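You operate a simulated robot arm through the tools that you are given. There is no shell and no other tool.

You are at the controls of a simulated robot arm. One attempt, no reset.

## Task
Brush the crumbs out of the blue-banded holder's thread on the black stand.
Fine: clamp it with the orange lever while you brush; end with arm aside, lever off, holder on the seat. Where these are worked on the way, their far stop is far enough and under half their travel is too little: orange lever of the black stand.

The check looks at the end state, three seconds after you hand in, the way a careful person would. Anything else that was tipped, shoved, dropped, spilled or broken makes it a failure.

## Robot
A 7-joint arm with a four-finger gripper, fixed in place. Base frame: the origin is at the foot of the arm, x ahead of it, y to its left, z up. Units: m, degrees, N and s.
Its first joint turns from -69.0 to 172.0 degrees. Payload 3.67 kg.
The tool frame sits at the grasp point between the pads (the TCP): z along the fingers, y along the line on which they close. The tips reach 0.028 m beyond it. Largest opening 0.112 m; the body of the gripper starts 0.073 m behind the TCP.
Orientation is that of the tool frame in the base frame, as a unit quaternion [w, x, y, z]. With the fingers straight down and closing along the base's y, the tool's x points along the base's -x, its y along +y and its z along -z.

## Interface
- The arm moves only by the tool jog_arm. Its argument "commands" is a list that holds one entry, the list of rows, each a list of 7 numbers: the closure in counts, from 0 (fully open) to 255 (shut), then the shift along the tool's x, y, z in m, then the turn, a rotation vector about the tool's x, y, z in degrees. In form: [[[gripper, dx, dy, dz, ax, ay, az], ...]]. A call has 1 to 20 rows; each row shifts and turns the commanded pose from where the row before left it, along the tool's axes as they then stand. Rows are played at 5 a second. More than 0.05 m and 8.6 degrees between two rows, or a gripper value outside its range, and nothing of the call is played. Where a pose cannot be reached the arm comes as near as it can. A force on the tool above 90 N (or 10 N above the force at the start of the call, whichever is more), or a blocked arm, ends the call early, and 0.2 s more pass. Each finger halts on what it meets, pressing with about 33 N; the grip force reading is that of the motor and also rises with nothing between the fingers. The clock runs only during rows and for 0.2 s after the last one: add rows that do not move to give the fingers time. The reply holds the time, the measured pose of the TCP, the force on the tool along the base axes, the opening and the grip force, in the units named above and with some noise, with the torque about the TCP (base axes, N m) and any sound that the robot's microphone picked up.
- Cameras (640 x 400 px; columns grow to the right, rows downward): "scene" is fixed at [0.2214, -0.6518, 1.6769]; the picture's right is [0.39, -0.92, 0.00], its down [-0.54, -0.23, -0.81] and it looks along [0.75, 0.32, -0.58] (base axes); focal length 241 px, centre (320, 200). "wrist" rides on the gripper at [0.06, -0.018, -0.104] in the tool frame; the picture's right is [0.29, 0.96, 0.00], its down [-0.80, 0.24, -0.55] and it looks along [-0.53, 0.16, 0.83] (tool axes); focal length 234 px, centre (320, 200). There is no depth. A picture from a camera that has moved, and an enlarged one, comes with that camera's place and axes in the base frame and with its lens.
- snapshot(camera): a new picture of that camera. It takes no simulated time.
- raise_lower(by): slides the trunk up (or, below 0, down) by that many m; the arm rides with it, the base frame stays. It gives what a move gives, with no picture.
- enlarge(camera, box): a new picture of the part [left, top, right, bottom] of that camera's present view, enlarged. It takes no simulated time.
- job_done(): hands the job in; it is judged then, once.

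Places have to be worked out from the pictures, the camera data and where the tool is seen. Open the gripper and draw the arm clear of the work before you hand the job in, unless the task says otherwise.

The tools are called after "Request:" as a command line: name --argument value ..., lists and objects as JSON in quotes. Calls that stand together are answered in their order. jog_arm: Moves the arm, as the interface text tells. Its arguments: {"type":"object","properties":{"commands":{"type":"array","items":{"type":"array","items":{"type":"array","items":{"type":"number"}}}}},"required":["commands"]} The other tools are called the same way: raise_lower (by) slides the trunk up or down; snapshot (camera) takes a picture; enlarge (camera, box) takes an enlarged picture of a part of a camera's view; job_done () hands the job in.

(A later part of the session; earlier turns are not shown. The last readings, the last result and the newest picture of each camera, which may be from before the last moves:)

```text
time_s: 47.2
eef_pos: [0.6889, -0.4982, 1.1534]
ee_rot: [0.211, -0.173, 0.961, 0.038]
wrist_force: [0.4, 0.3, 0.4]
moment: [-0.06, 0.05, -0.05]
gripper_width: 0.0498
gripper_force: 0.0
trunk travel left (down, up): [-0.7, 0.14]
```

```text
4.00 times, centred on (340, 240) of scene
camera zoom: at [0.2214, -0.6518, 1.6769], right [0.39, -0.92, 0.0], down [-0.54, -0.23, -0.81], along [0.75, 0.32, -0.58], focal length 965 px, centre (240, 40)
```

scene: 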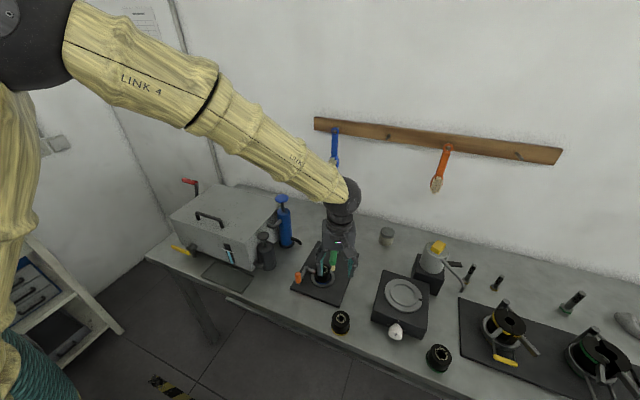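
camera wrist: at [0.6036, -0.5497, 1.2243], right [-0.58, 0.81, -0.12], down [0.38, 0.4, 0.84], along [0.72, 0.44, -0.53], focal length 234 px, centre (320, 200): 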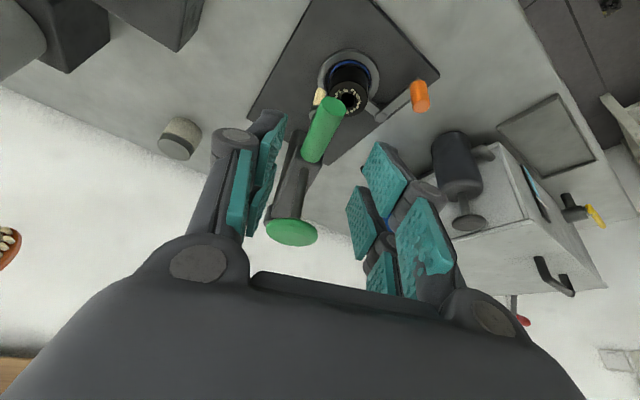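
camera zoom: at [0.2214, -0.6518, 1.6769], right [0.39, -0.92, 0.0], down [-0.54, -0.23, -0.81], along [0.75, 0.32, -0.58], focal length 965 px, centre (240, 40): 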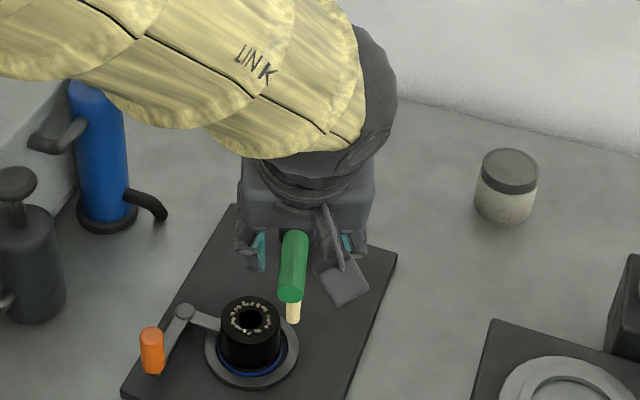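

The handle lines up between the fingers and the knob stays clear of the gripper body. I'll advance about 9.8 cm so the fingers straddle the handle.

Request:
jog_arm --commands '[[[141, -0.001, 0.002, 0.035, 0, 0, 0], [141, -0.001, 0.001, 0.035, 0, 0, 0], [141, 0, 0, 0.028, 0, 0, 0], [141, 0, 0, 0, 0, 0, 0]]]'

Request:
snapshot --camera "wrist"

Request:
enlarge --camera "scene" --box '[290, 190, 390, 290]'

```text
time_s: 48.2
eef_pos: [0.7298, -0.482, 1.0679]
ee_rot: [0.212, -0.173, 0.961, 0.038]
wrist_force: [0.2, -0.5, 1.0]
moment: [-0.03, 0.01, -0.01]
gripper_width: 0.0499
gripper_force: 0.1
trunk travel left (down, up): [-0.7, 0.14]
```

```text
taken
camera wrist: at [0.6421, -0.5329, 1.1371], right [-0.58, 0.81, -0.12], down [0.38, 0.39, 0.84], along [0.72, 0.44, -0.53], focal length 234 px, centre (320, 200)
```

wrist: 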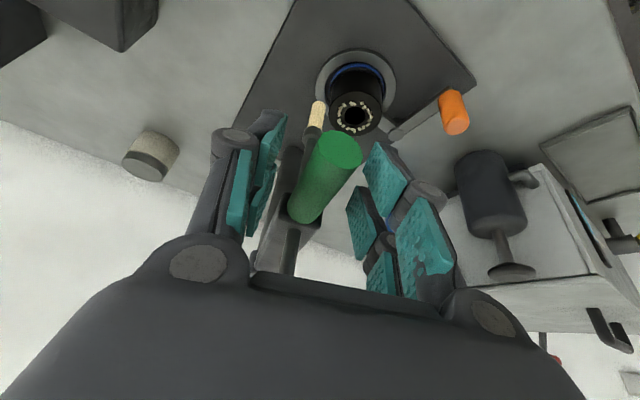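

```text
4.00 times, centred on (340, 240) of scene
camera zoom: at [0.2214, -0.6518, 1.6769], right [0.39, -0.92, 0.0], down [-0.54, -0.23, -0.81], along [0.75, 0.32, -0.58], focal length 965 px, centre (240, 40)
```

zoom: 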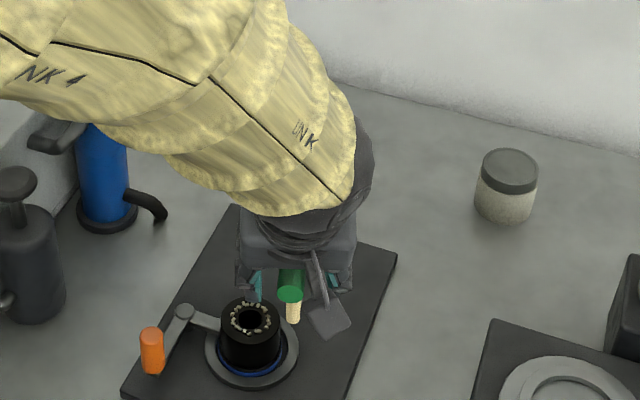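

The handle is between the pads. I'll narrow the gap, then push it 8° toward the holder and check for any contact of the brush with the rim.

Request:
jog_arm --commands '[[[178, 0, 0, 0, 0, 0, 0], [178, 0, 0, 0, 0, 0, 0], [178, -0.0014, 0.0142, 0.0006, 1.675, 0, 3.627], [178, -0.0014, 0.0142, 0.0006, 1.675, 0, 3.627], [178, 0, 0, 0, 0, 0, 0]]]'

Request:
enlarge --camera "wrist" --box '[220, 30, 460, 270]'

Request:
enlarge --camera "scene" --box '[300, 230, 360, 290]'

```text
time_s: 49.4
eef_pos: [0.7211, -0.4554, 1.0661]
ee_rot: [0.214, -0.105, 0.971, 0.024]
wrist_force: [-0.6, -0.6, 0.1]
moment: [0.0, -0.01, -0.03]
gripper_width: 0.0338
gripper_force: 0.0
trunk travel left (down, up): [-0.7, 0.14]
```

```text
1.67 times, centred on (340, 150) of wrist
camera zoom: at [0.6291, -0.4942, 1.1357], right [-0.46, 0.88, -0.12], down [0.43, 0.34, 0.84], along [0.78, 0.33, -0.53], focal length 390 px, centre (287, 283)
```

zoom: 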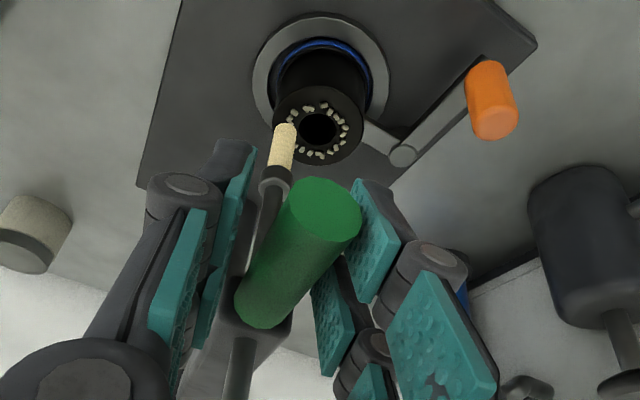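

```text
6.67 times, centred on (330, 260) of scene
camera zoom: at [0.2214, -0.6518, 1.6769], right [0.39, -0.92, 0.0], down [-0.54, -0.23, -0.81], along [0.75, 0.32, -0.58], focal length 1608 px, centre (253, -200)
```

zoom: 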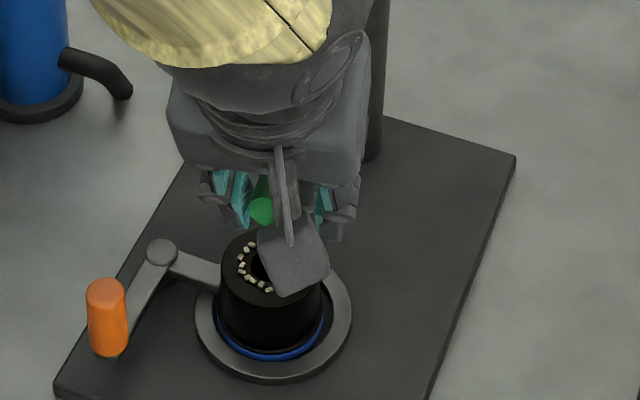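

The arm followed to about 188° with no contact force, and the brush tip is now 21 mm short of the hole's axis. I'll push another 8°.

Request:
jog_arm --commands '[[[178, -0.0014, 0.0142, 0.0006, 1.675, 0, 3.627], [178, -0.0012, 0.0125, 0.0006, 1.5, 0, 3.2], [178, 0, 0, 0, 0, 0, 0]]]'

Request:
enlarge --camera "wrist" --box '[220, 30, 460, 270]'

Request:
enlarge --camera "scene" --box '[300, 230, 360, 290]'

```text
time_s: 50.2
eef_pos: [0.7198, -0.4297, 1.0661]
ee_rot: [0.214, -0.042, 0.976, 0.009]
wrist_force: [-0.2, 0.7, -0.2]
moment: [0.01, -0.02, 0.01]
gripper_width: 0.0338
gripper_force: 0.0
trunk travel left (down, up): [-0.7, 0.14]
```

```text
1.67 times, centred on (340, 150) of wrist
camera zoom: at [0.6227, -0.4547, 1.1357], right [-0.34, 0.93, -0.12], down [0.47, 0.28, 0.84], along [0.81, 0.23, -0.53], focal length 390 px, centre (287, 283)
```

zoom: 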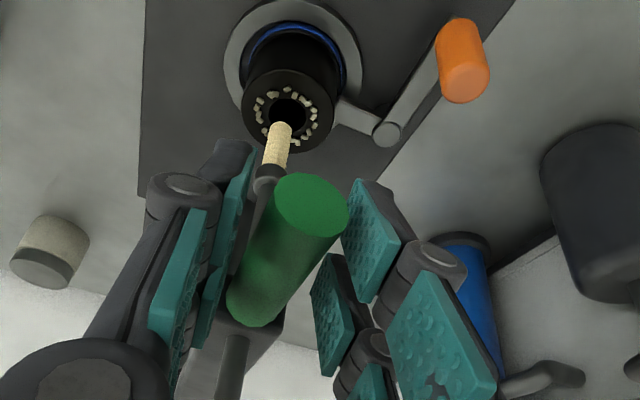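

```text
6.67 times, centred on (330, 260) of scene
camera zoom: at [0.2214, -0.6518, 1.6769], right [0.39, -0.92, 0.0], down [-0.54, -0.23, -0.81], along [0.75, 0.32, -0.58], focal length 1608 px, centre (253, -200)
```

zoom: 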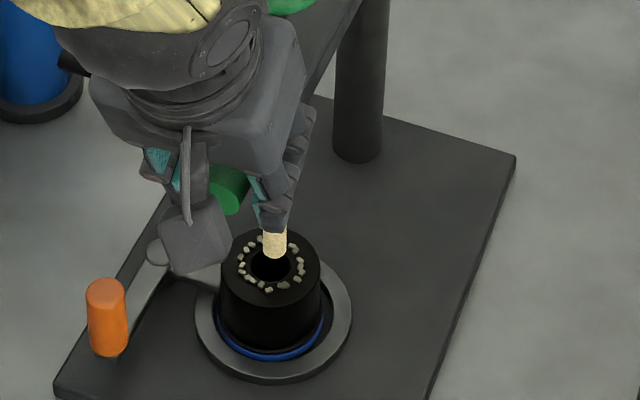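

The brush is almost over the hole, about 1–2 mm short, and there is still no stop felt. I'll nudge 2 mm more and check the reaction.

Request:
jog_arm --commands '[[[178, 0, 0.002, 0, 0.2, 0, 0.45], [178, 0, 0, 0, 0, 0, 0]]]'

Request:
enlarge --camera "wrist" --box '[260, 60, 380, 180]'

Request:
enlarge --camera "scene" --box '[310, 240, 350, 280]'

```text
time_s: 50.8
eef_pos: [0.7174, -0.4261, 1.0654]
ee_rot: [0.215, -0.037, 0.976, 0.009]
wrist_force: [0.1, -0.6, -0.6]
moment: [-0.03, 0.03, 0.01]
gripper_width: 0.0341
gripper_force: 0.1
trunk travel left (down, up): [-0.7, 0.14]
```

```text
3.33 times, centred on (320, 120) of wrist
camera zoom: at [0.6225, -0.4511, 1.136], right [-0.33, 0.94, -0.12], down [0.47, 0.28, 0.84], along [0.82, 0.22, -0.53], focal length 781 px, centre (320, 467)
```

zoom: 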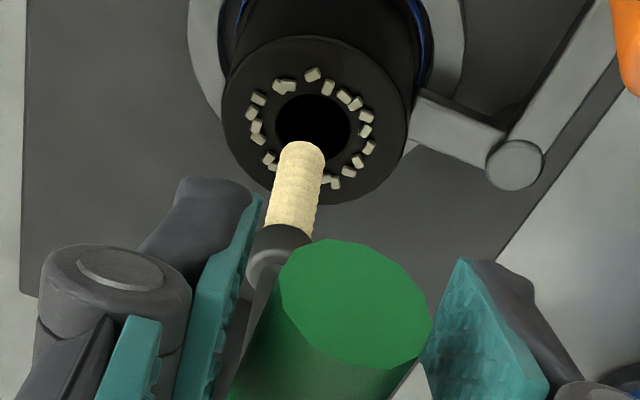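

```text
10.00 times, centred on (330, 260) of scene
camera zoom: at [0.2214, -0.6518, 1.6769], right [0.39, -0.92, 0.0], down [-0.54, -0.23, -0.81], along [0.75, 0.32, -0.58], focal length 2413 px, centre (220, -400)
```

zoom: 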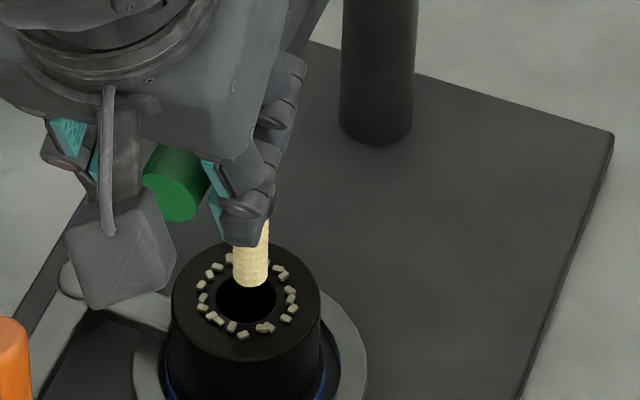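

The brush is within about 1 mm of the hole's axis sideways and 2 mm radially. I'll nudge another 1.5 mm and compare again.

Request:
jog_arm --commands '[[[178, 0, 0.0015, 0, 0.1, 0, 0.3], [178, 0, 0, 0, 0, 0, 0]]]'

Request:
enlarge --camera "wrist" --box '[260, 60, 380, 180]'

Request:
enlarge --camera "scene" --box '[310, 240, 350, 280]'

```text
time_s: 51.4
eef_pos: [0.7199, -0.4254, 1.066]
ee_rot: [0.214, -0.034, 0.976, 0.008]
wrist_force: [-0.1, -3.1, 0.4]
moment: [-0.01, -0.04, -0.09]
gripper_width: 0.0354
gripper_force: 1.6
trunk travel left (down, up): [-0.7, 0.14]
```

```text
3.33 times, centred on (320, 120) of wrist
camera zoom: at [0.6223, -0.4495, 1.1359], right [-0.33, 0.94, -0.12], down [0.47, 0.27, 0.84], along [0.82, 0.22, -0.53], focal length 781 px, centre (320, 467)
```

zoom: 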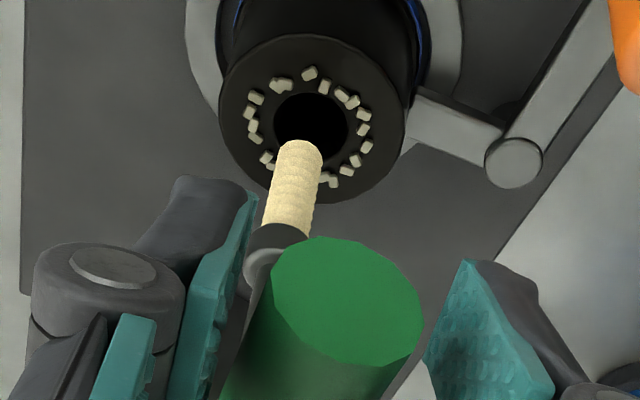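

```text
10.00 times, centred on (330, 260) of scene
camera zoom: at [0.2214, -0.6518, 1.6769], right [0.39, -0.92, 0.0], down [-0.54, -0.23, -0.81], along [0.75, 0.32, -0.58], focal length 2413 px, centre (220, -400)
```

zoom: 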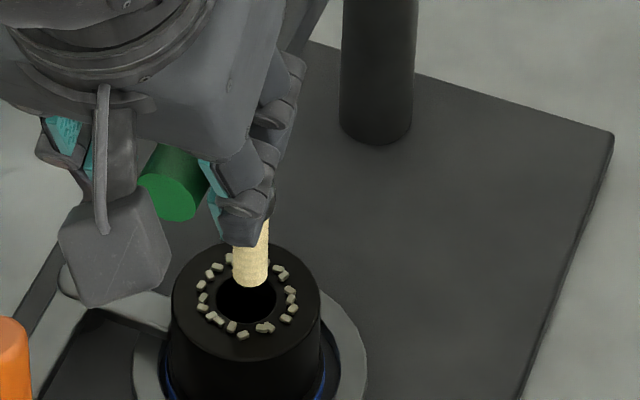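

The reaction of about 3 N with the brush no longer moving shows the swing arm is at its stop, right over the hole. I'll relieve the push, open, back out along the tool axis, and return to tool-down above.

Request:
jog_arm --commands '[[[178, 0, -0.003, 0, 0, 0, 0], [141, 0, -0.001, 0, 0, 0, 0], [130, 0, 0, 0, 0, 0, 0], [130, 0, 0, -0.03, 0, 0, 0], [130, 0, 0, -0.04, 0, 0, 0], [130, 0, 0, -0.04, 0, 0, 0], [130, 0, 0, -0.03, 0, 0, 0], [130, 0, 0, 0, 0, 8.3, 1.4], [130, 0, 0, 0, 0, 8.3, 1.4], [130, 0, 0, 0, 0, 8.2, 1.4], [130, 0, 0, 0, 0, 0, 0]]]'

Request:
snapshot --camera "wrist"

Request:
enlarge --camera "scene" --box '[280, 180, 400, 290]'

```text
time_s: 53.8
eef_pos: [0.6595, -0.4333, 1.1951]
ee_rot: [0.0, 0.0, 1.0, 0.009]
wrist_force: [0.2, -0.4, 0.7]
moment: [-0.02, -0.01, -0.05]
gripper_width: 0.0548
gripper_force: 0.1
trunk travel left (down, up): [-0.7, 0.14]
```

```text
taken
camera wrist: at [0.5994, -0.4525, 1.2984], right [-0.29, 0.96, 0.02], down [0.8, 0.23, 0.56], along [0.53, 0.17, -0.83], focal length 234 px, centre (320, 200)
```

wrist: 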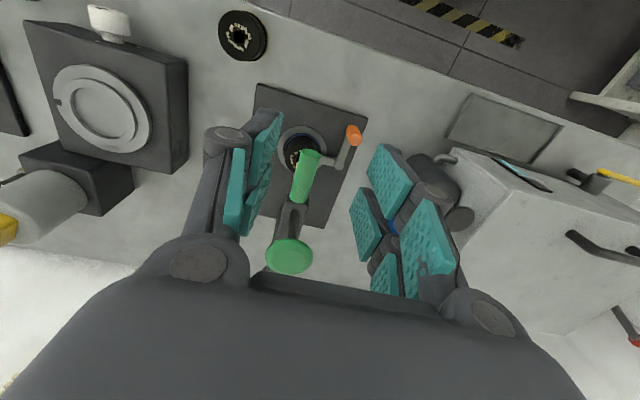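

```text
3.64 times, centred on (340, 235) of scene
camera zoom: at [0.2214, -0.6518, 1.6769], right [0.39, -0.92, 0.0], down [-0.54, -0.23, -0.81], along [0.75, 0.32, -0.58], focal length 877 px, centre (247, 73)
```

zoom: 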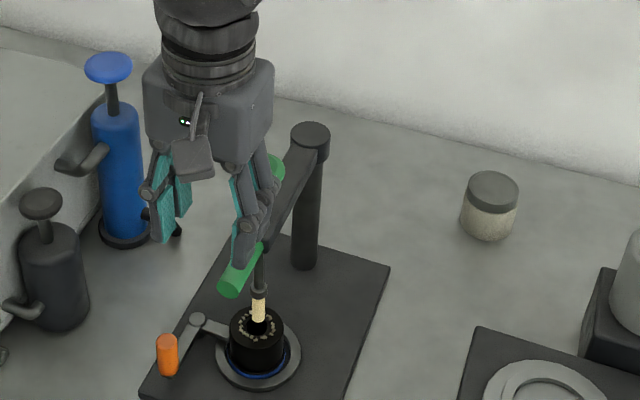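

The swing arm and brush are aligned over the holder. I'll level the tool and hover over the green knob, estimated at (0.771, -0.429) with its top at z of about 1.15, fingers opened to straddle its disc along y.

Request:
jog_arm --commands '[[[84, 0, 0, -0.045, 0.5, 0, 0], [84, -0.037, 0.0015, -0.02, 0.5, 0, 0], [84, -0.037, 0.0015, 0, 0, 0, 0], [84, -0.037, 0.0013, 0, 0, 0, 0], [84, 0, 0, 0, 0, 0, 0]]]'

Request:
snapshot --camera "wrist"

Request:
enlarge --camera "wrist" --box '[240, 60, 400, 200]'

Request:
enlarge --camera "scene" --box '[280, 180, 400, 290]'

```text
time_s: 55.0
eef_pos: [0.772, -0.4297, 1.2582]
ee_rot: [0.0, 0.0, 1.0, 0.0]
wrist_force: [0.0, 0.1, 0.4]
moment: [0.03, -0.03, 0.03]
gripper_width: 0.0751
gripper_force: 0.0
trunk travel left (down, up): [-0.7, 0.14]
```

```text
taken
camera wrist: at [0.7113, -0.4477, 1.3632], right [-0.29, 0.96, 0.0], down [0.8, 0.24, 0.55], along [0.53, 0.16, -0.83], focal length 234 px, centre (320, 200)
```

wrist: 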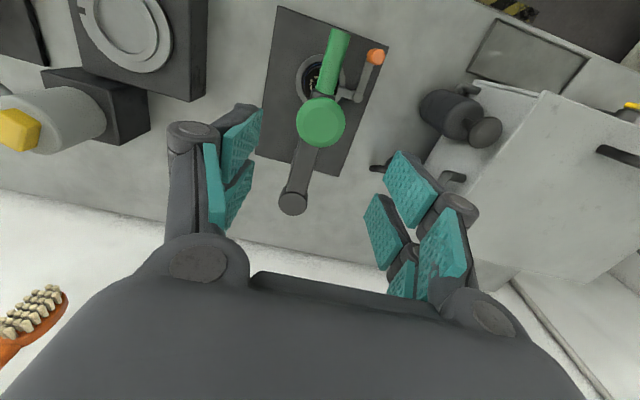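

```text
2.86 times, centred on (320, 130) of wrist
camera zoom: at [0.7113, -0.4477, 1.3632], right [-0.29, 0.96, 0.0], down [0.8, 0.24, 0.55], along [0.53, 0.16, -0.83], focal length 669 px, centre (320, 400)
```

zoom: 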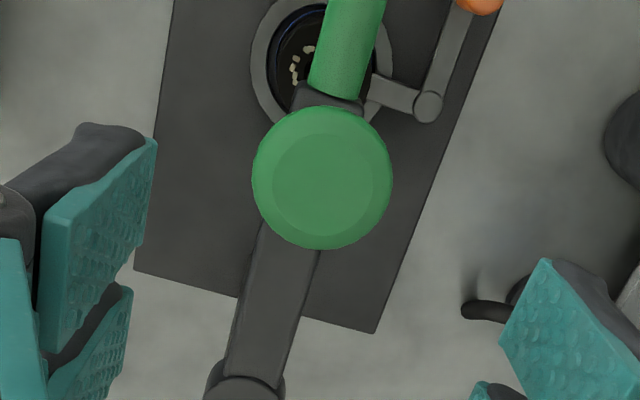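

```text
3.64 times, centred on (340, 235) of scene
camera zoom: at [0.2214, -0.6518, 1.6769], right [0.39, -0.92, 0.0], down [-0.54, -0.23, -0.81], along [0.75, 0.32, -0.58], focal length 877 px, centre (247, 73)
```

zoom: 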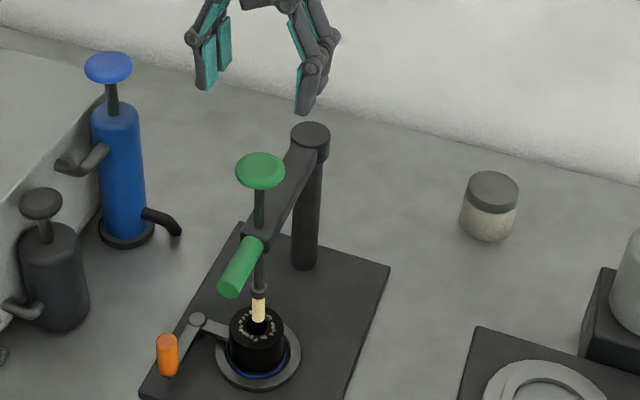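

The disc sits centred below the tool, with its top at about 1.145 and diameter 0.046. I'll descend to straddle the disc with tips just below it, then grip its rim so I can both push down and pull up.

Request:
jog_arm --commands '[[[84, 0.001, 0, 0.035, 0, 0, 0], [84, 0, 0, 0.035, 0, 0, 0], [84, 0, 0, 0.03, 0, 0, 0], [84, 0, 0, 0, 0, 0, 0]]]'

Request:
snapshot --camera "wrist"

Request:
enlarge --camera "scene" --box '[280, 180, 400, 290]'

```text
time_s: 56.0
eef_pos: [0.7699, -0.429, 1.1583]
ee_rot: [0.0, 0.0, 1.0, 0.0]
wrist_force: [-0.6, -0.1, -0.2]
moment: [-0.02, -0.07, 0.02]
gripper_width: 0.0751
gripper_force: 0.1
trunk travel left (down, up): [-0.7, 0.14]
```

```text
taken
camera wrist: at [0.7103, -0.4473, 1.2633], right [-0.29, 0.96, 0.0], down [0.8, 0.24, 0.55], along [0.53, 0.16, -0.83], focal length 234 px, centre (320, 200)
```

wrist: 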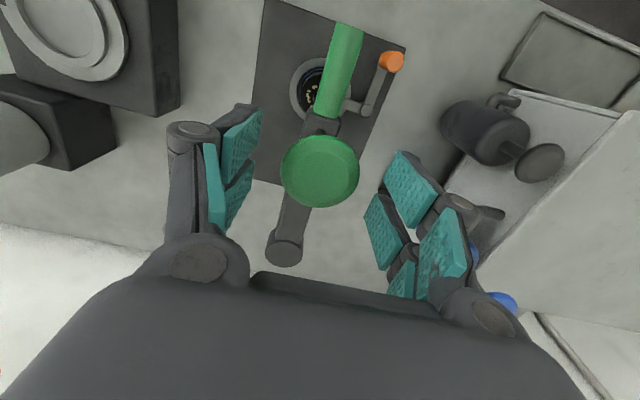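

```text
3.64 times, centred on (340, 235) of scene
camera zoom: at [0.2214, -0.6518, 1.6769], right [0.39, -0.92, 0.0], down [-0.54, -0.23, -0.81], along [0.75, 0.32, -0.58], focal length 877 px, centre (247, 73)
```

zoom: 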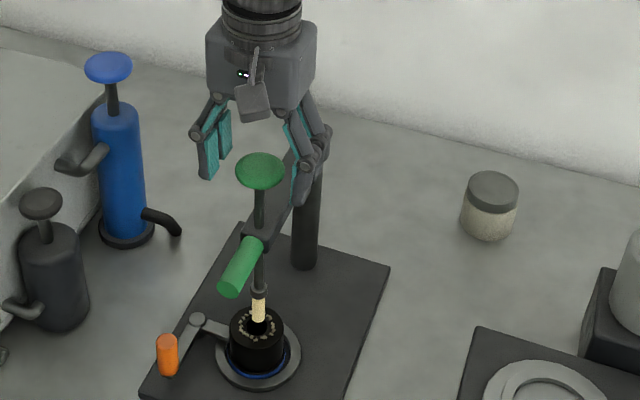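

The disc's top reads at about 1.14 and is centred. I'll lower 1 cm and close on the rim.

Request:
jog_arm --commands '[[[84, 0, 0, 0.01, 0, 0, 0], [120, 0, 0, 0, 0, 0, 0], [200, 0, 0, 0, 0, 0, 0], [255, 0, 0, 0, 0, 0, 0], [255, 0, 0, 0, 0, 0, 0], [255, 0, 0, 0, 0, 0, 0]]]'

Request:
enlarge --camera "wrist" --box '[220, 80, 420, 260]'

Request:
enlarge --camera "scene" --box '[290, 210, 360, 290]'

```text
time_s: 57.4
eef_pos: [0.77, -0.4299, 1.1476]
ee_rot: [0.0, 0.0, 1.0, 0.0]
wrist_force: [-1.7, 0.1, 0.4]
moment: [0.05, 0.11, 0.02]
gripper_width: 0.0417
gripper_force: 45.2
trunk travel left (down, up): [-0.7, 0.14]
```

```text
2.22 times, centred on (320, 170) of wrist
camera zoom: at [0.7104, -0.4474, 1.2529], right [-0.29, 0.96, 0.0], down [0.8, 0.24, 0.55], along [0.53, 0.16, -0.83], focal length 520 px, centre (320, 267)
```

zoom: 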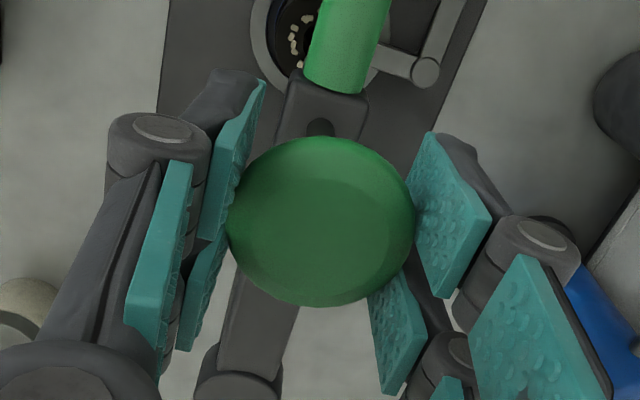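

```text
5.00 times, centred on (325, 250) of scene
camera zoom: at [0.2214, -0.6518, 1.6769], right [0.39, -0.92, 0.0], down [-0.54, -0.23, -0.81], along [0.75, 0.32, -0.58], focal length 1206 px, centre (295, -50)
```

zoom: 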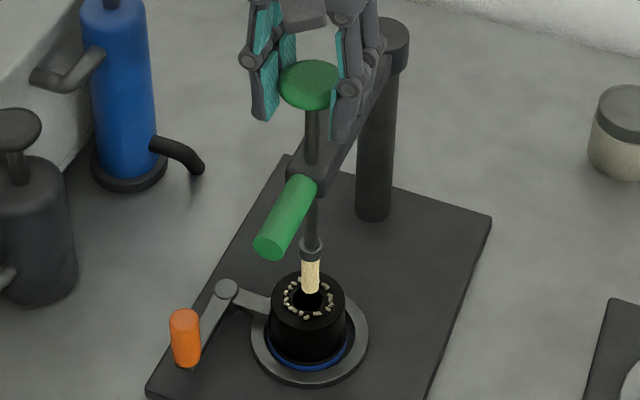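

The knob is gripped at 0.042 m. Now I'll press it down gently, 1.5 cm first, watching force and the brush.

Request:
jog_arm --commands '[[[255, 0, 0, 0.005, 0, 0, 0], [255, 0, 0, 0.005, 0, 0, 0], [255, 0, 0, 0.005, 0, 0, 0], [255, 0, 0, 0, 0, 0, 0]]]'

Request:
enlarge --camera "scene" --box '[300, 220, 360, 290]'

```text
time_s: 58.4
eef_pos: [0.7702, -0.4293, 1.1339]
ee_rot: [0.0, 0.0, 1.0, 0.0]
wrist_force: [-3.2, -1.6, 3.5]
moment: [-0.01, -0.04, 0.01]
gripper_width: 0.0414
gripper_force: 45.2
trunk travel left (down, up): [-0.7, 0.14]
```

```text
5.71 times, centred on (330, 255) of scene
camera zoom: at [0.2214, -0.6518, 1.6769], right [0.39, -0.92, 0.0], down [-0.54, -0.23, -0.81], along [0.75, 0.32, -0.58], focal length 1379 px, centre (263, -114)
```

zoom: 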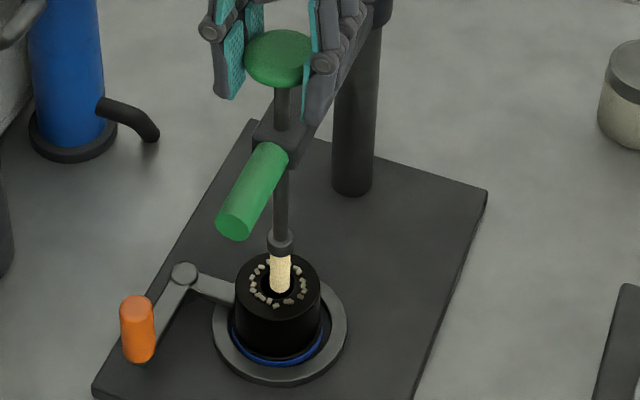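

The rod slides and the brush tip is entering the hole with only about 3.5 N of resistance. I'll continue down.

Request:
jog_arm --commands '[[[255, 0, 0, 0.005, 0, 0, 0], [255, 0, 0, 0.005, 0, 0, 0], [255, 0, 0, 0.005, 0, 0, 0], [255, 0, 0, 0, 0, 0, 0]]]'

Request:
enlarge --camera "scene" --box '[300, 220, 360, 290]'

```text
time_s: 59.4
eef_pos: [0.7707, -0.4298, 1.1184]
ee_rot: [0.0, 0.0, 1.0, 0.0]
wrist_force: [0.1, -2.9, 7.0]
moment: [-0.08, -0.06, -0.04]
gripper_width: 0.0416
gripper_force: 44.7
trunk travel left (down, up): [-0.7, 0.14]
heard: click
```

```text
5.71 times, centred on (330, 255) of scene
camera zoom: at [0.2214, -0.6518, 1.6769], right [0.39, -0.92, 0.0], down [-0.54, -0.23, -0.81], along [0.75, 0.32, -0.58], focal length 1379 px, centre (263, -114)
```

zoom: 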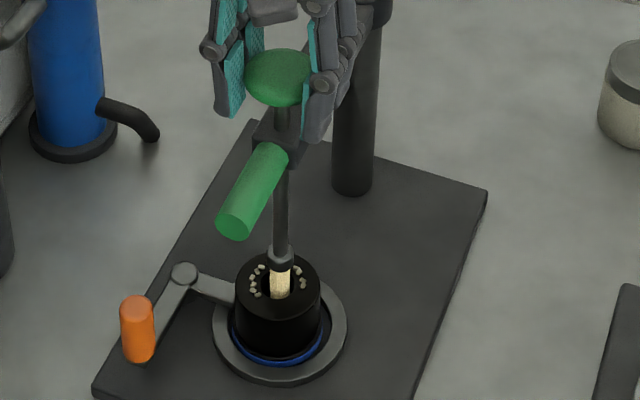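

A click sounded and several crumbs are already gone. The resistance grows like a return spring. I'll press a bit further, then let it rise to the top for another stroke.

Request:
jog_arm --commands '[[[255, 0, 0, 0.005, 0, 0, 0], [255, 0, 0, 0.005, 0, 0, 0], [255, 0, 0, 0, 0, 0, 0]]]'

Request:
enlarge --camera "scene" --box '[300, 220, 360, 290]'

Request:
enlarge --camera "scene" --box '[315, 255, 345, 280]'

```text
time_s: 60.2
eef_pos: [0.771, -0.4293, 1.1138]
ee_rot: [0.005, 0.0, 1.0, -0.002]
wrist_force: [10.8, -13.0, 56.8]
moment: [-0.22, 0.0, 0.02]
gripper_width: 0.0417
gripper_force: 45.1
trunk travel left (down, up): [-0.7, 0.14]
```

```text
5.71 times, centred on (330, 255) of scene
camera zoom: at [0.2214, -0.6518, 1.6769], right [0.39, -0.92, 0.0], down [-0.54, -0.23, -0.81], along [0.75, 0.32, -0.58], focal length 1379 px, centre (263, -114)
```

zoom: 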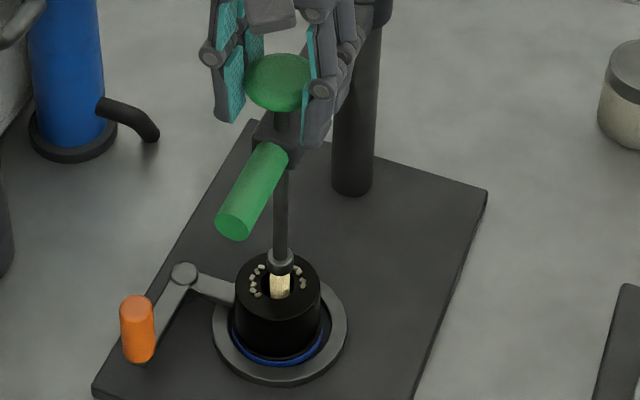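

```text
16.00 times, centred on (330, 268) of scene
camera zoom: at [0.2214, -0.6518, 1.6769], right [0.39, -0.92, 0.0], down [-0.54, -0.23, -0.81], along [0.75, 0.32, -0.58], focal length 3860 px, centre (160, -880)
```

zoom: 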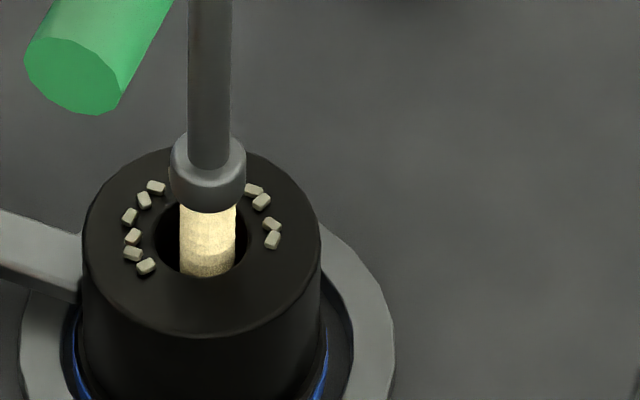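

I've hit the bottom stop (57 N), so I'll raise back to the top right away. About ten crumbs remain, so more strokes are needed.

Request:
jog_arm --commands '[[[255, 0, 0, -0.01, 0, 0, 0], [255, 0, 0, -0.01, 0, 0, 0], [255, 0, 0, -0.01, 0, 0, 0], [255, 0, 0, -0.01, 0, 0, 0], [255, 0, 0, 0, 0, 0, 0]]]'

Request:
enlarge --camera "scene" --box '[315, 255, 345, 280]'

```text
time_s: 61.4
eef_pos: [0.7704, -0.4293, 1.1471]
ee_rot: [-0.001, -0.001, 1.0, 0.0]
wrist_force: [0.0, -0.9, -0.4]
moment: [0.25, 0.49, 0.12]
gripper_width: 0.0414
gripper_force: 44.9
trunk travel left (down, up): [-0.7, 0.14]
```

```text
16.00 times, centred on (330, 268) of scene
camera zoom: at [0.2214, -0.6518, 1.6769], right [0.39, -0.92, 0.0], down [-0.54, -0.23, -0.81], along [0.75, 0.32, -0.58], focal length 3860 px, centre (160, -880)
```

zoom: 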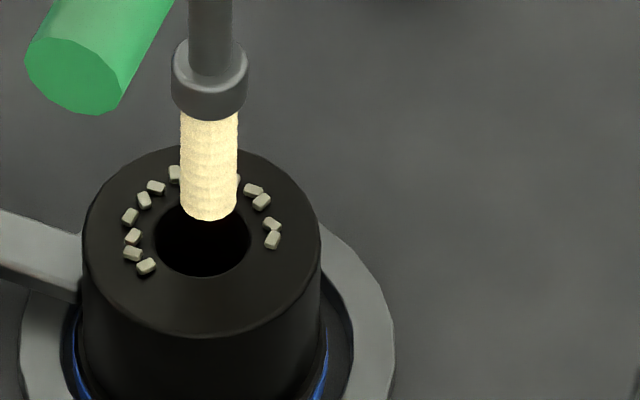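

At the top again, the near-side crumbs are gone and the rest remain. I'll do a second stroke, a bit short of the hard bottom stop.

Request:
jog_arm --commands '[[[255, 0, 0, 0.008, 0, 0, 0], [255, 0, 0, 0.008, 0, 0, 0], [255, 0, 0, 0.008, 0, 0, 0], [255, 0, 0, 0.008, 0, 0, 0], [255, 0, 0, 0, 0, 0, 0]]]'

Request:
enlarge --camera "scene" --box '[315, 255, 345, 280]'

```text
time_s: 62.6
eef_pos: [0.7703, -0.4295, 1.1166]
ee_rot: [-0.001, 0.0, 1.0, -0.002]
wrist_force: [-2.6, -2.7, 8.3]
moment: [-0.13, -0.07, -0.06]
gripper_width: 0.0413
gripper_force: 45.0
trunk travel left (down, up): [-0.7, 0.14]
heard: click
```

```text
16.00 times, centred on (330, 268) of scene
camera zoom: at [0.2214, -0.6518, 1.6769], right [0.39, -0.92, 0.0], down [-0.54, -0.23, -0.81], along [0.75, 0.32, -0.58], focal length 3860 px, centre (160, -880)
```

zoom: 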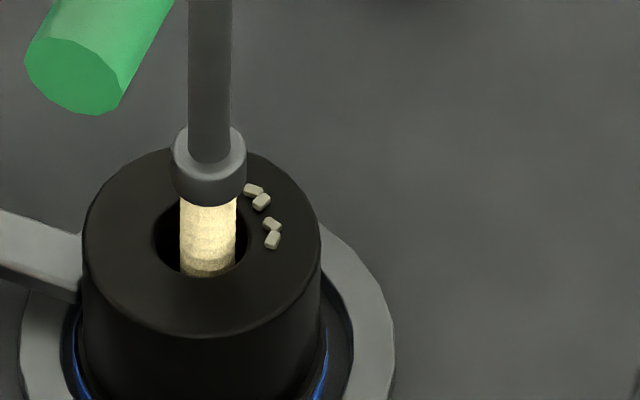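

Another click, and the left crumbs are gone with four remaining in view. I'll raise it and do a third stroke.

Request:
jog_arm --commands '[[[255, 0, 0, -0.008, 0, 0, 0], [255, 0, 0, -0.008, 0, 0, 0], [255, 0, 0, -0.008, 0, 0, 0], [255, 0, 0, -0.008, 0, 0, 0], [255, 0, 0, 0, 0, 0, 0], [255, 0, 0, 0.008, 0, 0, 0], [255, 0, 0, 0.008, 0, 0, 0], [255, 0, 0, 0.008, 0, 0, 0], [255, 0, 0, 0.008, 0, 0, 0], [255, 0, 0, 0, 0, 0, 0]]]'

Request:
enlarge --camera "scene" --box '[315, 255, 345, 280]'

```text
time_s: 64.8
eef_pos: [0.7705, -0.4296, 1.1158]
ee_rot: [0.001, 0.0, 1.0, 0.0]
wrist_force: [-5.6, -3.8, 8.2]
moment: [-0.09, -0.02, -0.09]
gripper_width: 0.0415
gripper_force: 45.0
trunk travel left (down, up): [-0.7, 0.14]
heard: click
```

```text
16.00 times, centred on (330, 268) of scene
camera zoom: at [0.2214, -0.6518, 1.6769], right [0.39, -0.92, 0.0], down [-0.54, -0.23, -0.81], along [0.75, 0.32, -0.58], focal length 3860 px, centre (160, -880)
```

zoom: 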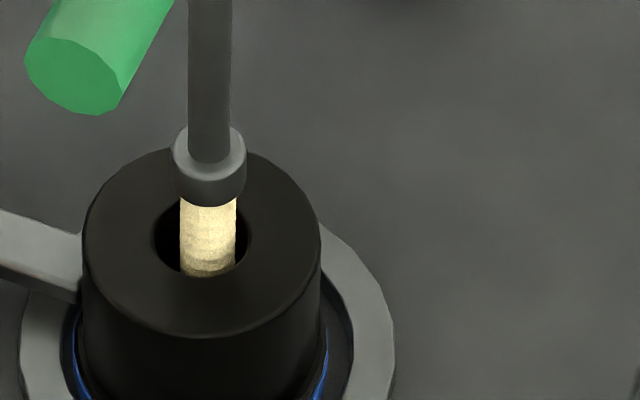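

A third click, and no crumbs are visible. I'll raise to the top and check the rim all round.

Request:
jog_arm --commands '[[[255, 0, 0, -0.008, 0, 0, 0], [255, 0, 0, -0.008, 0, 0, 0], [255, 0, 0, -0.008, 0, 0, 0], [255, 0, 0, -0.008, 0, 0, 0], [255, 0, 0, 0, 0, 0, 0]]]'

Request:
enlarge --camera "scene" --box '[315, 255, 345, 280]'

Request:
enlarge --camera "wrist" --box '[260, 40, 400, 180]'

```text
time_s: 66.0
eef_pos: [0.7703, -0.4298, 1.1478]
ee_rot: [-0.001, 0.0, 1.0, 0.0]
wrist_force: [-4.6, -1.8, 0.4]
moment: [0.1, 0.11, -0.03]
gripper_width: 0.0417
gripper_force: 45.2
trunk travel left (down, up): [-0.7, 0.14]
```

```text
16.00 times, centred on (330, 268) of scene
camera zoom: at [0.2214, -0.6518, 1.6769], right [0.39, -0.92, 0.0], down [-0.54, -0.23, -0.81], along [0.75, 0.32, -0.58], focal length 3860 px, centre (160, -880)
```

zoom: 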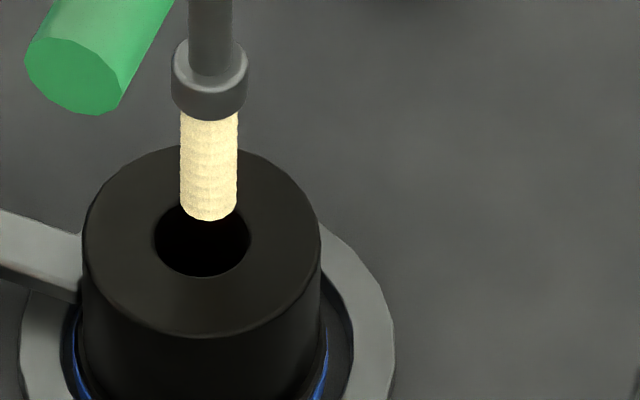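

```text
2.86 times, centred on (330, 110) of wrist
camera zoom: at [0.7103, -0.4474, 1.252], right [-0.29, 0.96, 0.0], down [0.8, 0.24, 0.55], along [0.53, 0.16, -0.83], focal length 669 px, centre (291, 457)
```

zoom: 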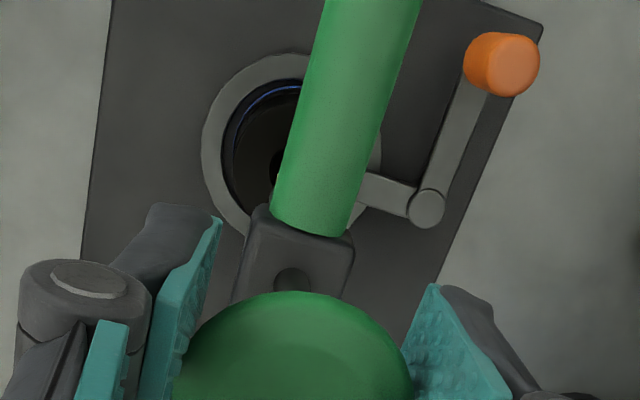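

No crumbs are left in any visible part of the rim, and the knob is back at the top. I'll let go of the knob and rise clear.

Request:
jog_arm --commands '[[[200, 0, 0, 0, 0, 0, 0], [120, 0, 0, 0, 0, 0, 0], [84, 0, 0, 0, 0, 0, 0], [84, 0, 0, -0.02, 0, 0, 0], [84, 0, 0, -0.03, 0, 0, 0], [84, 0, 0, -0.03, 0, 0, 0], [84, 0, 0, -0.03, 0, 0, 0], [84, 0, 0, 0, 0, 0, 0]]]'

Request:
enlarge --camera "scene" --box '[280, 180, 400, 290]'

Request:
enlarge --camera "wrist" --box '[260, 10, 400, 150]'

```text
time_s: 67.8
eef_pos: [0.7707, -0.4321, 1.257]
ee_rot: [-0.001, 0.0, 1.0, 0.0]
wrist_force: [0.0, 0.3, -0.5]
moment: [-0.01, 0.02, 0.0]
gripper_width: 0.0751
gripper_force: 0.1
trunk travel left (down, up): [-0.7, 0.14]
```

```text
3.64 times, centred on (340, 235) of scene
camera zoom: at [0.2214, -0.6518, 1.6769], right [0.39, -0.92, 0.0], down [-0.54, -0.23, -0.81], along [0.75, 0.32, -0.58], focal length 877 px, centre (247, 73)
```

zoom: 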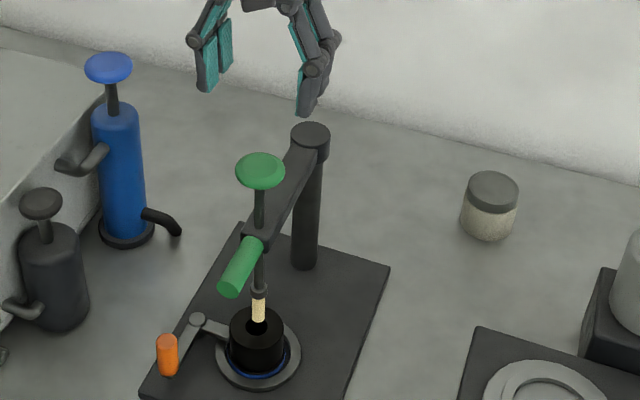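

```text
2.86 times, centred on (330, 80) of wrist
camera zoom: at [0.7116, -0.4486, 1.3617], right [-0.29, 0.96, 0.0], down [0.8, 0.24, 0.55], along [0.53, 0.16, -0.83], focal length 669 px, centre (291, 543)
```

zoom: 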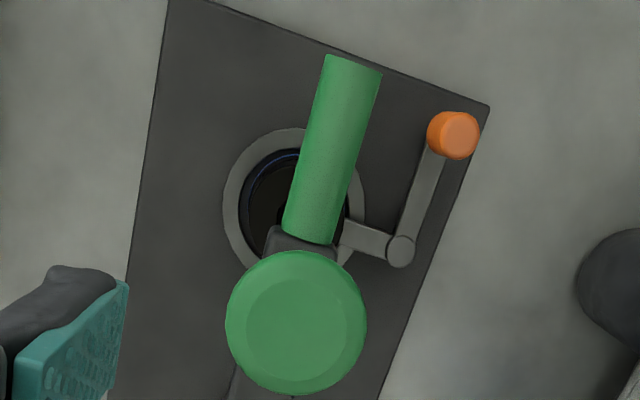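

The knob is back up and the rim looks clean. Next I'll return to the leaning straddle pose at the handle to swing the arm aside again, starting with the pre-approach.

Request:
jog_arm --commands '[[[130, 0.037, 0, 0, 0, 0, 0], [130, 0.037, 0, 0.01, 0, 0, 0], [130, 0.032, 0, 0.02, 0, 0, 0], [130, 0, 0, 0.02, 0, -8.3, -1.4], [130, 0, 0, 0.02, 0, -8.3, -1.4], [130, 0, 0, 0, 0, -8.2, -1.4], [130, 0, 0, 0, 0, 0, 0]]]'

Request:
snapshot --camera "wrist"

Request:
enlarge --camera "wrist" --box '[260, 40, 420, 180]'

```text
time_s: 69.4
eef_pos: [0.6687, -0.4295, 1.1867]
ee_rot: [0.214, -0.036, 0.976, -0.001]
wrist_force: [0.5, -0.3, 0.6]
moment: [-0.06, 0.03, -0.03]
gripper_width: 0.0545
gripper_force: 0.1
trunk travel left (down, up): [-0.7, 0.14]
```

```text
taken
camera wrist: at [0.572, -0.4528, 1.2576], right [-0.33, 0.93, -0.14], down [0.47, 0.29, 0.83], along [0.82, 0.21, -0.54], focal length 234 px, centre (320, 200)
```

wrist: 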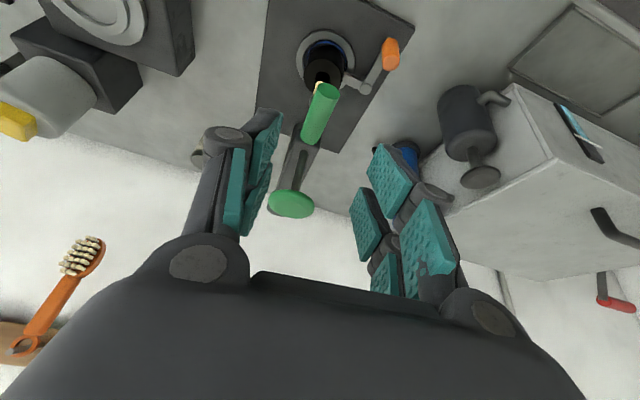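

```text
2.86 times, centred on (340, 110) of wrist
camera zoom: at [0.572, -0.4528, 1.2576], right [-0.33, 0.93, -0.14], down [0.47, 0.29, 0.83], along [0.82, 0.21, -0.54], focal length 669 px, centre (263, 457)
```

zoom: 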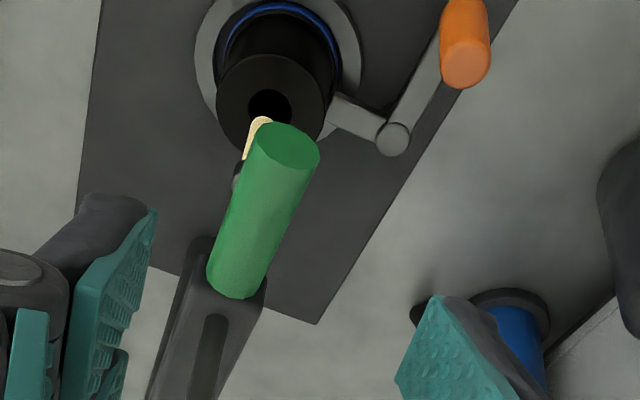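

The rim appears clean from this side too. I'll advance to straddle the handle.

Request:
jog_arm --commands '[[[130, 0.001, -0.001, 0.035, 0, 0, 0], [130, 0.001, -0.001, 0.035, 0, 0, 0], [130, 0.001, -0.001, 0.035, 0, 0, 0], [130, 0, 0, 0.026, 0, 0, 0], [130, 0, 0, 0, 0, 0, 0]]]'

Request:
snapshot --camera "wrist"

Request:
enlarge --camera "wrist" --box '[260, 60, 380, 180]'

```text
time_s: 70.6
eef_pos: [0.7193, -0.4314, 1.0684]
ee_rot: [0.215, -0.036, 0.976, -0.001]
wrist_force: [0.6, 0.1, 0.5]
moment: [-0.01, -0.03, -0.01]
gripper_width: 0.0551
gripper_force: 0.1
trunk travel left (down, up): [-0.7, 0.14]
```

```text
taken
camera wrist: at [0.6226, -0.4543, 1.1384], right [-0.33, 0.93, -0.14], down [0.47, 0.29, 0.83], along [0.82, 0.21, -0.54], focal length 234 px, centre (320, 200)
```

wrist: 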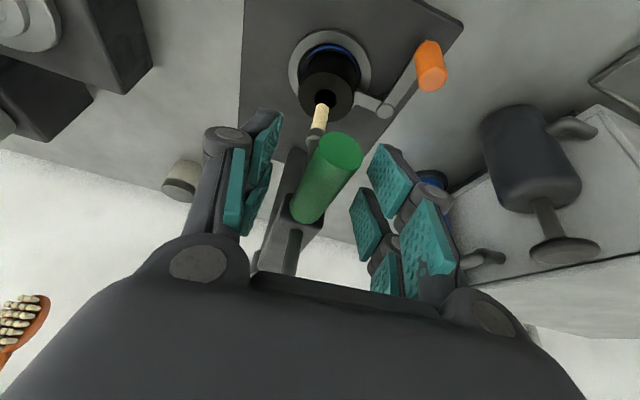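

```text
3.33 times, centred on (320, 120) of wrist
camera zoom: at [0.6226, -0.4543, 1.1384], right [-0.33, 0.93, -0.14], down [0.47, 0.29, 0.83], along [0.82, 0.21, -0.54], focal length 781 px, centre (320, 467)
```

zoom: 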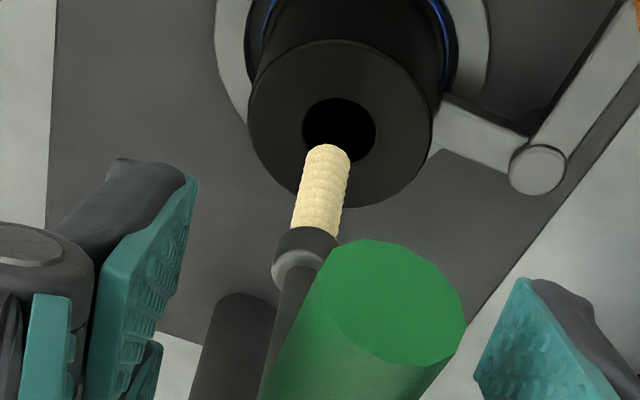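

The rim is clear all round. Now I'll swing the arm back out with the +y finger, rotating with it: 16° first, then check.

Request:
jog_arm --commands '[[[164, 0, 0, 0, 0, 0, 0], [164, 0, 0, 0, 0, 0, 0], [164, -0.0007, -0.0288, 0.0008, -3.34, -0.14, -7.26], [164, -0.0007, -0.0288, 0.0008, -3.34, -0.14, -7.26], [164, 0, 0, 0, 0, 0, 0]]]'

Request:
snapshot --camera "wrist"

Request:
enlarge --camera "scene" --box '[290, 200, 390, 290]'

```text
time_s: 71.8
eef_pos: [0.73, -0.4863, 1.069]
ee_rot: [0.212, -0.173, 0.961, 0.029]
wrist_force: [0.2, -0.8, -0.5]
moment: [0.02, -0.03, -0.03]
gripper_width: 0.0397
gripper_force: 0.0
trunk travel left (down, up): [-0.7, 0.14]
```

```text
taken
camera wrist: at [0.6435, -0.5352, 1.1388], right [-0.57, 0.81, -0.14], down [0.37, 0.41, 0.83], along [0.73, 0.43, -0.54], focal length 234 px, centre (320, 200)
```

wrist: 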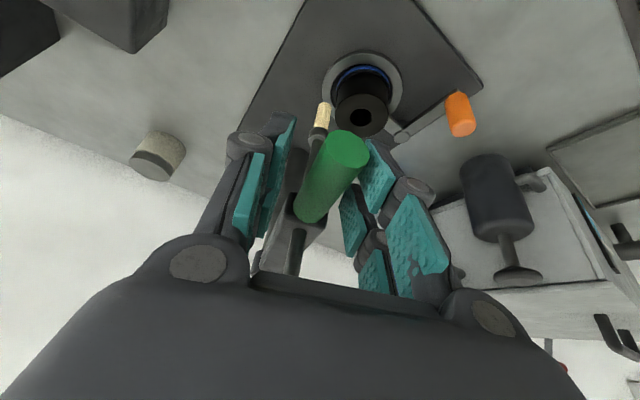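

```text
4.44 times, centred on (340, 245) of scene
camera zoom: at [0.2214, -0.6518, 1.6769], right [0.39, -0.92, 0.0], down [-0.54, -0.23, -0.81], along [0.75, 0.32, -0.58], focal length 1072 px, centre (231, 0)
```

zoom: 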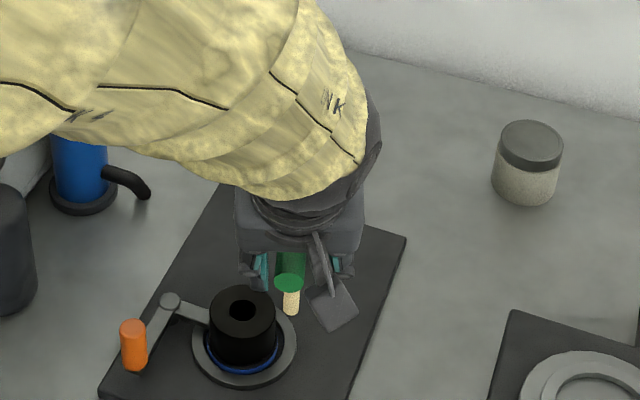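

The holder's rim is fully clean, and the arm is swinging back out without load. I'll continue another 16°.

Request:
jog_arm --commands '[[[164, -0.0007, -0.0288, 0.0008, -3.34, -0.14, -7.26], [164, -0.0007, -0.0288, 0.0008, -3.34, -0.14, -7.26], [164, 0, 0, 0, 0, 0, 0]]]'

Request:
snapshot --camera "wrist"

Request:
snapshot --camera "scene"

```text
time_s: 72.6
eef_pos: [0.7547, -0.5445, 1.067]
ee_rot: [0.206, -0.303, 0.928, 0.061]
wrist_force: [0.2, 0.5, -0.3]
moment: [0.0, -0.01, -0.02]
gripper_width: 0.0402
gripper_force: 0.0
trunk travel left (down, up): [-0.7, 0.14]
```

```text
taken
camera wrist: at [0.6847, -0.6158, 1.1375], right [-0.77, 0.62, -0.13], down [0.25, 0.49, 0.84], along [0.58, 0.61, -0.53], focal length 234 px, centre (320, 200)
```

wrist: 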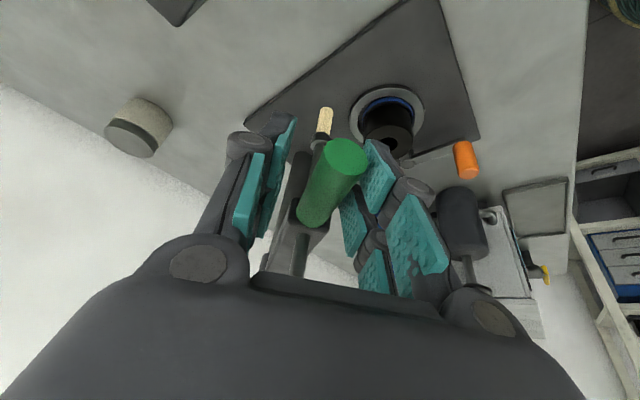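

```text
taken
```

scene: 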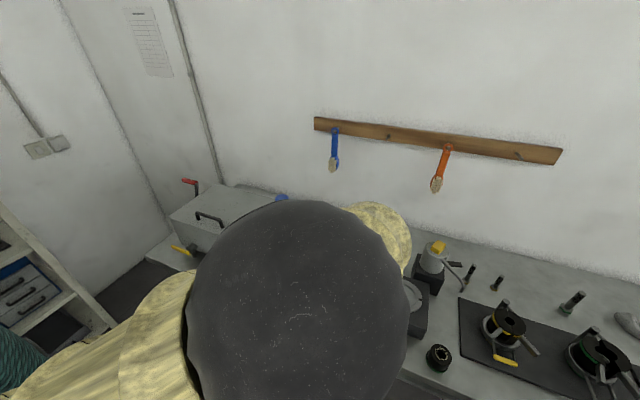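

The arm's elbow is drifting outward in this lean, so I'll change method. The swing arm is at about 213°. I'll back off along the tool axis, level out, and turn to the natural roll so I can push the handle the rest of the way with closed fingers from the robot side.

Request:
jog_arm --commands '[[[120, 0, 0.006, 0, 0, 0, 0], [120, 0, 0, -0.03, 0, 0, 0], [120, 0, 0, -0.035, 0, 0, 0], [120, 0, 0, -0.035, 0, 0, 0], [120, 0, 0, -0.035, 0, 0, 0], [120, 0, 0, 0, 0, 8.3, 0], [120, 0, 0, 0, 0, 8.3, 0], [120, 0, 0, 0, 0, 8.3, 0], [120, 0, 0, 0, 0, 0, 0]]]'

Request:
snapshot --camera "wrist"

Request:
snapshot --camera "scene"

```text
time_s: 74.6
eef_pos: [0.7031, -0.5689, 1.1896]
ee_rot: [0.002, -0.309, 0.951, -0.008]
wrist_force: [-0.1, -0.3, 0.8]
moment: [0.05, -0.04, 0.01]
gripper_width: 0.0594
gripper_force: 0.1
trunk travel left (down, up): [-0.7, 0.14]
```

```text
taken
camera wrist: at [0.6646, -0.6172, 1.2953], right [-0.8, 0.61, -0.01], down [0.5, 0.67, 0.55], along [0.34, 0.43, -0.84], focal length 234 px, centre (320, 200)
```

wrist: 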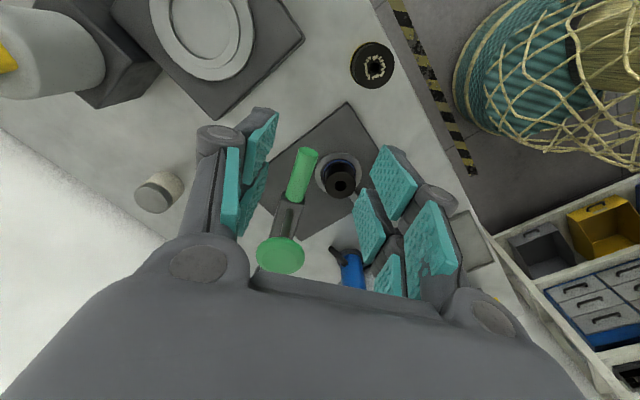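

```text
taken
```

scene: 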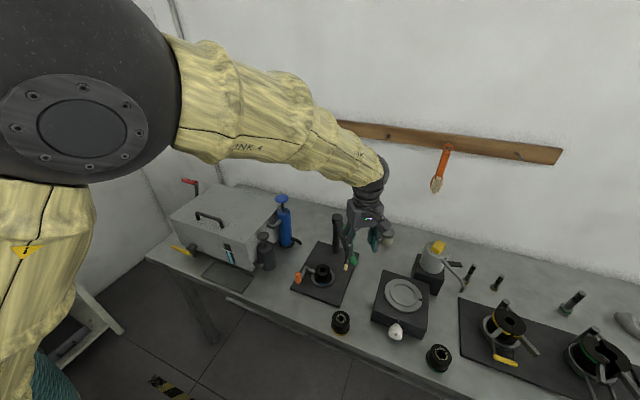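

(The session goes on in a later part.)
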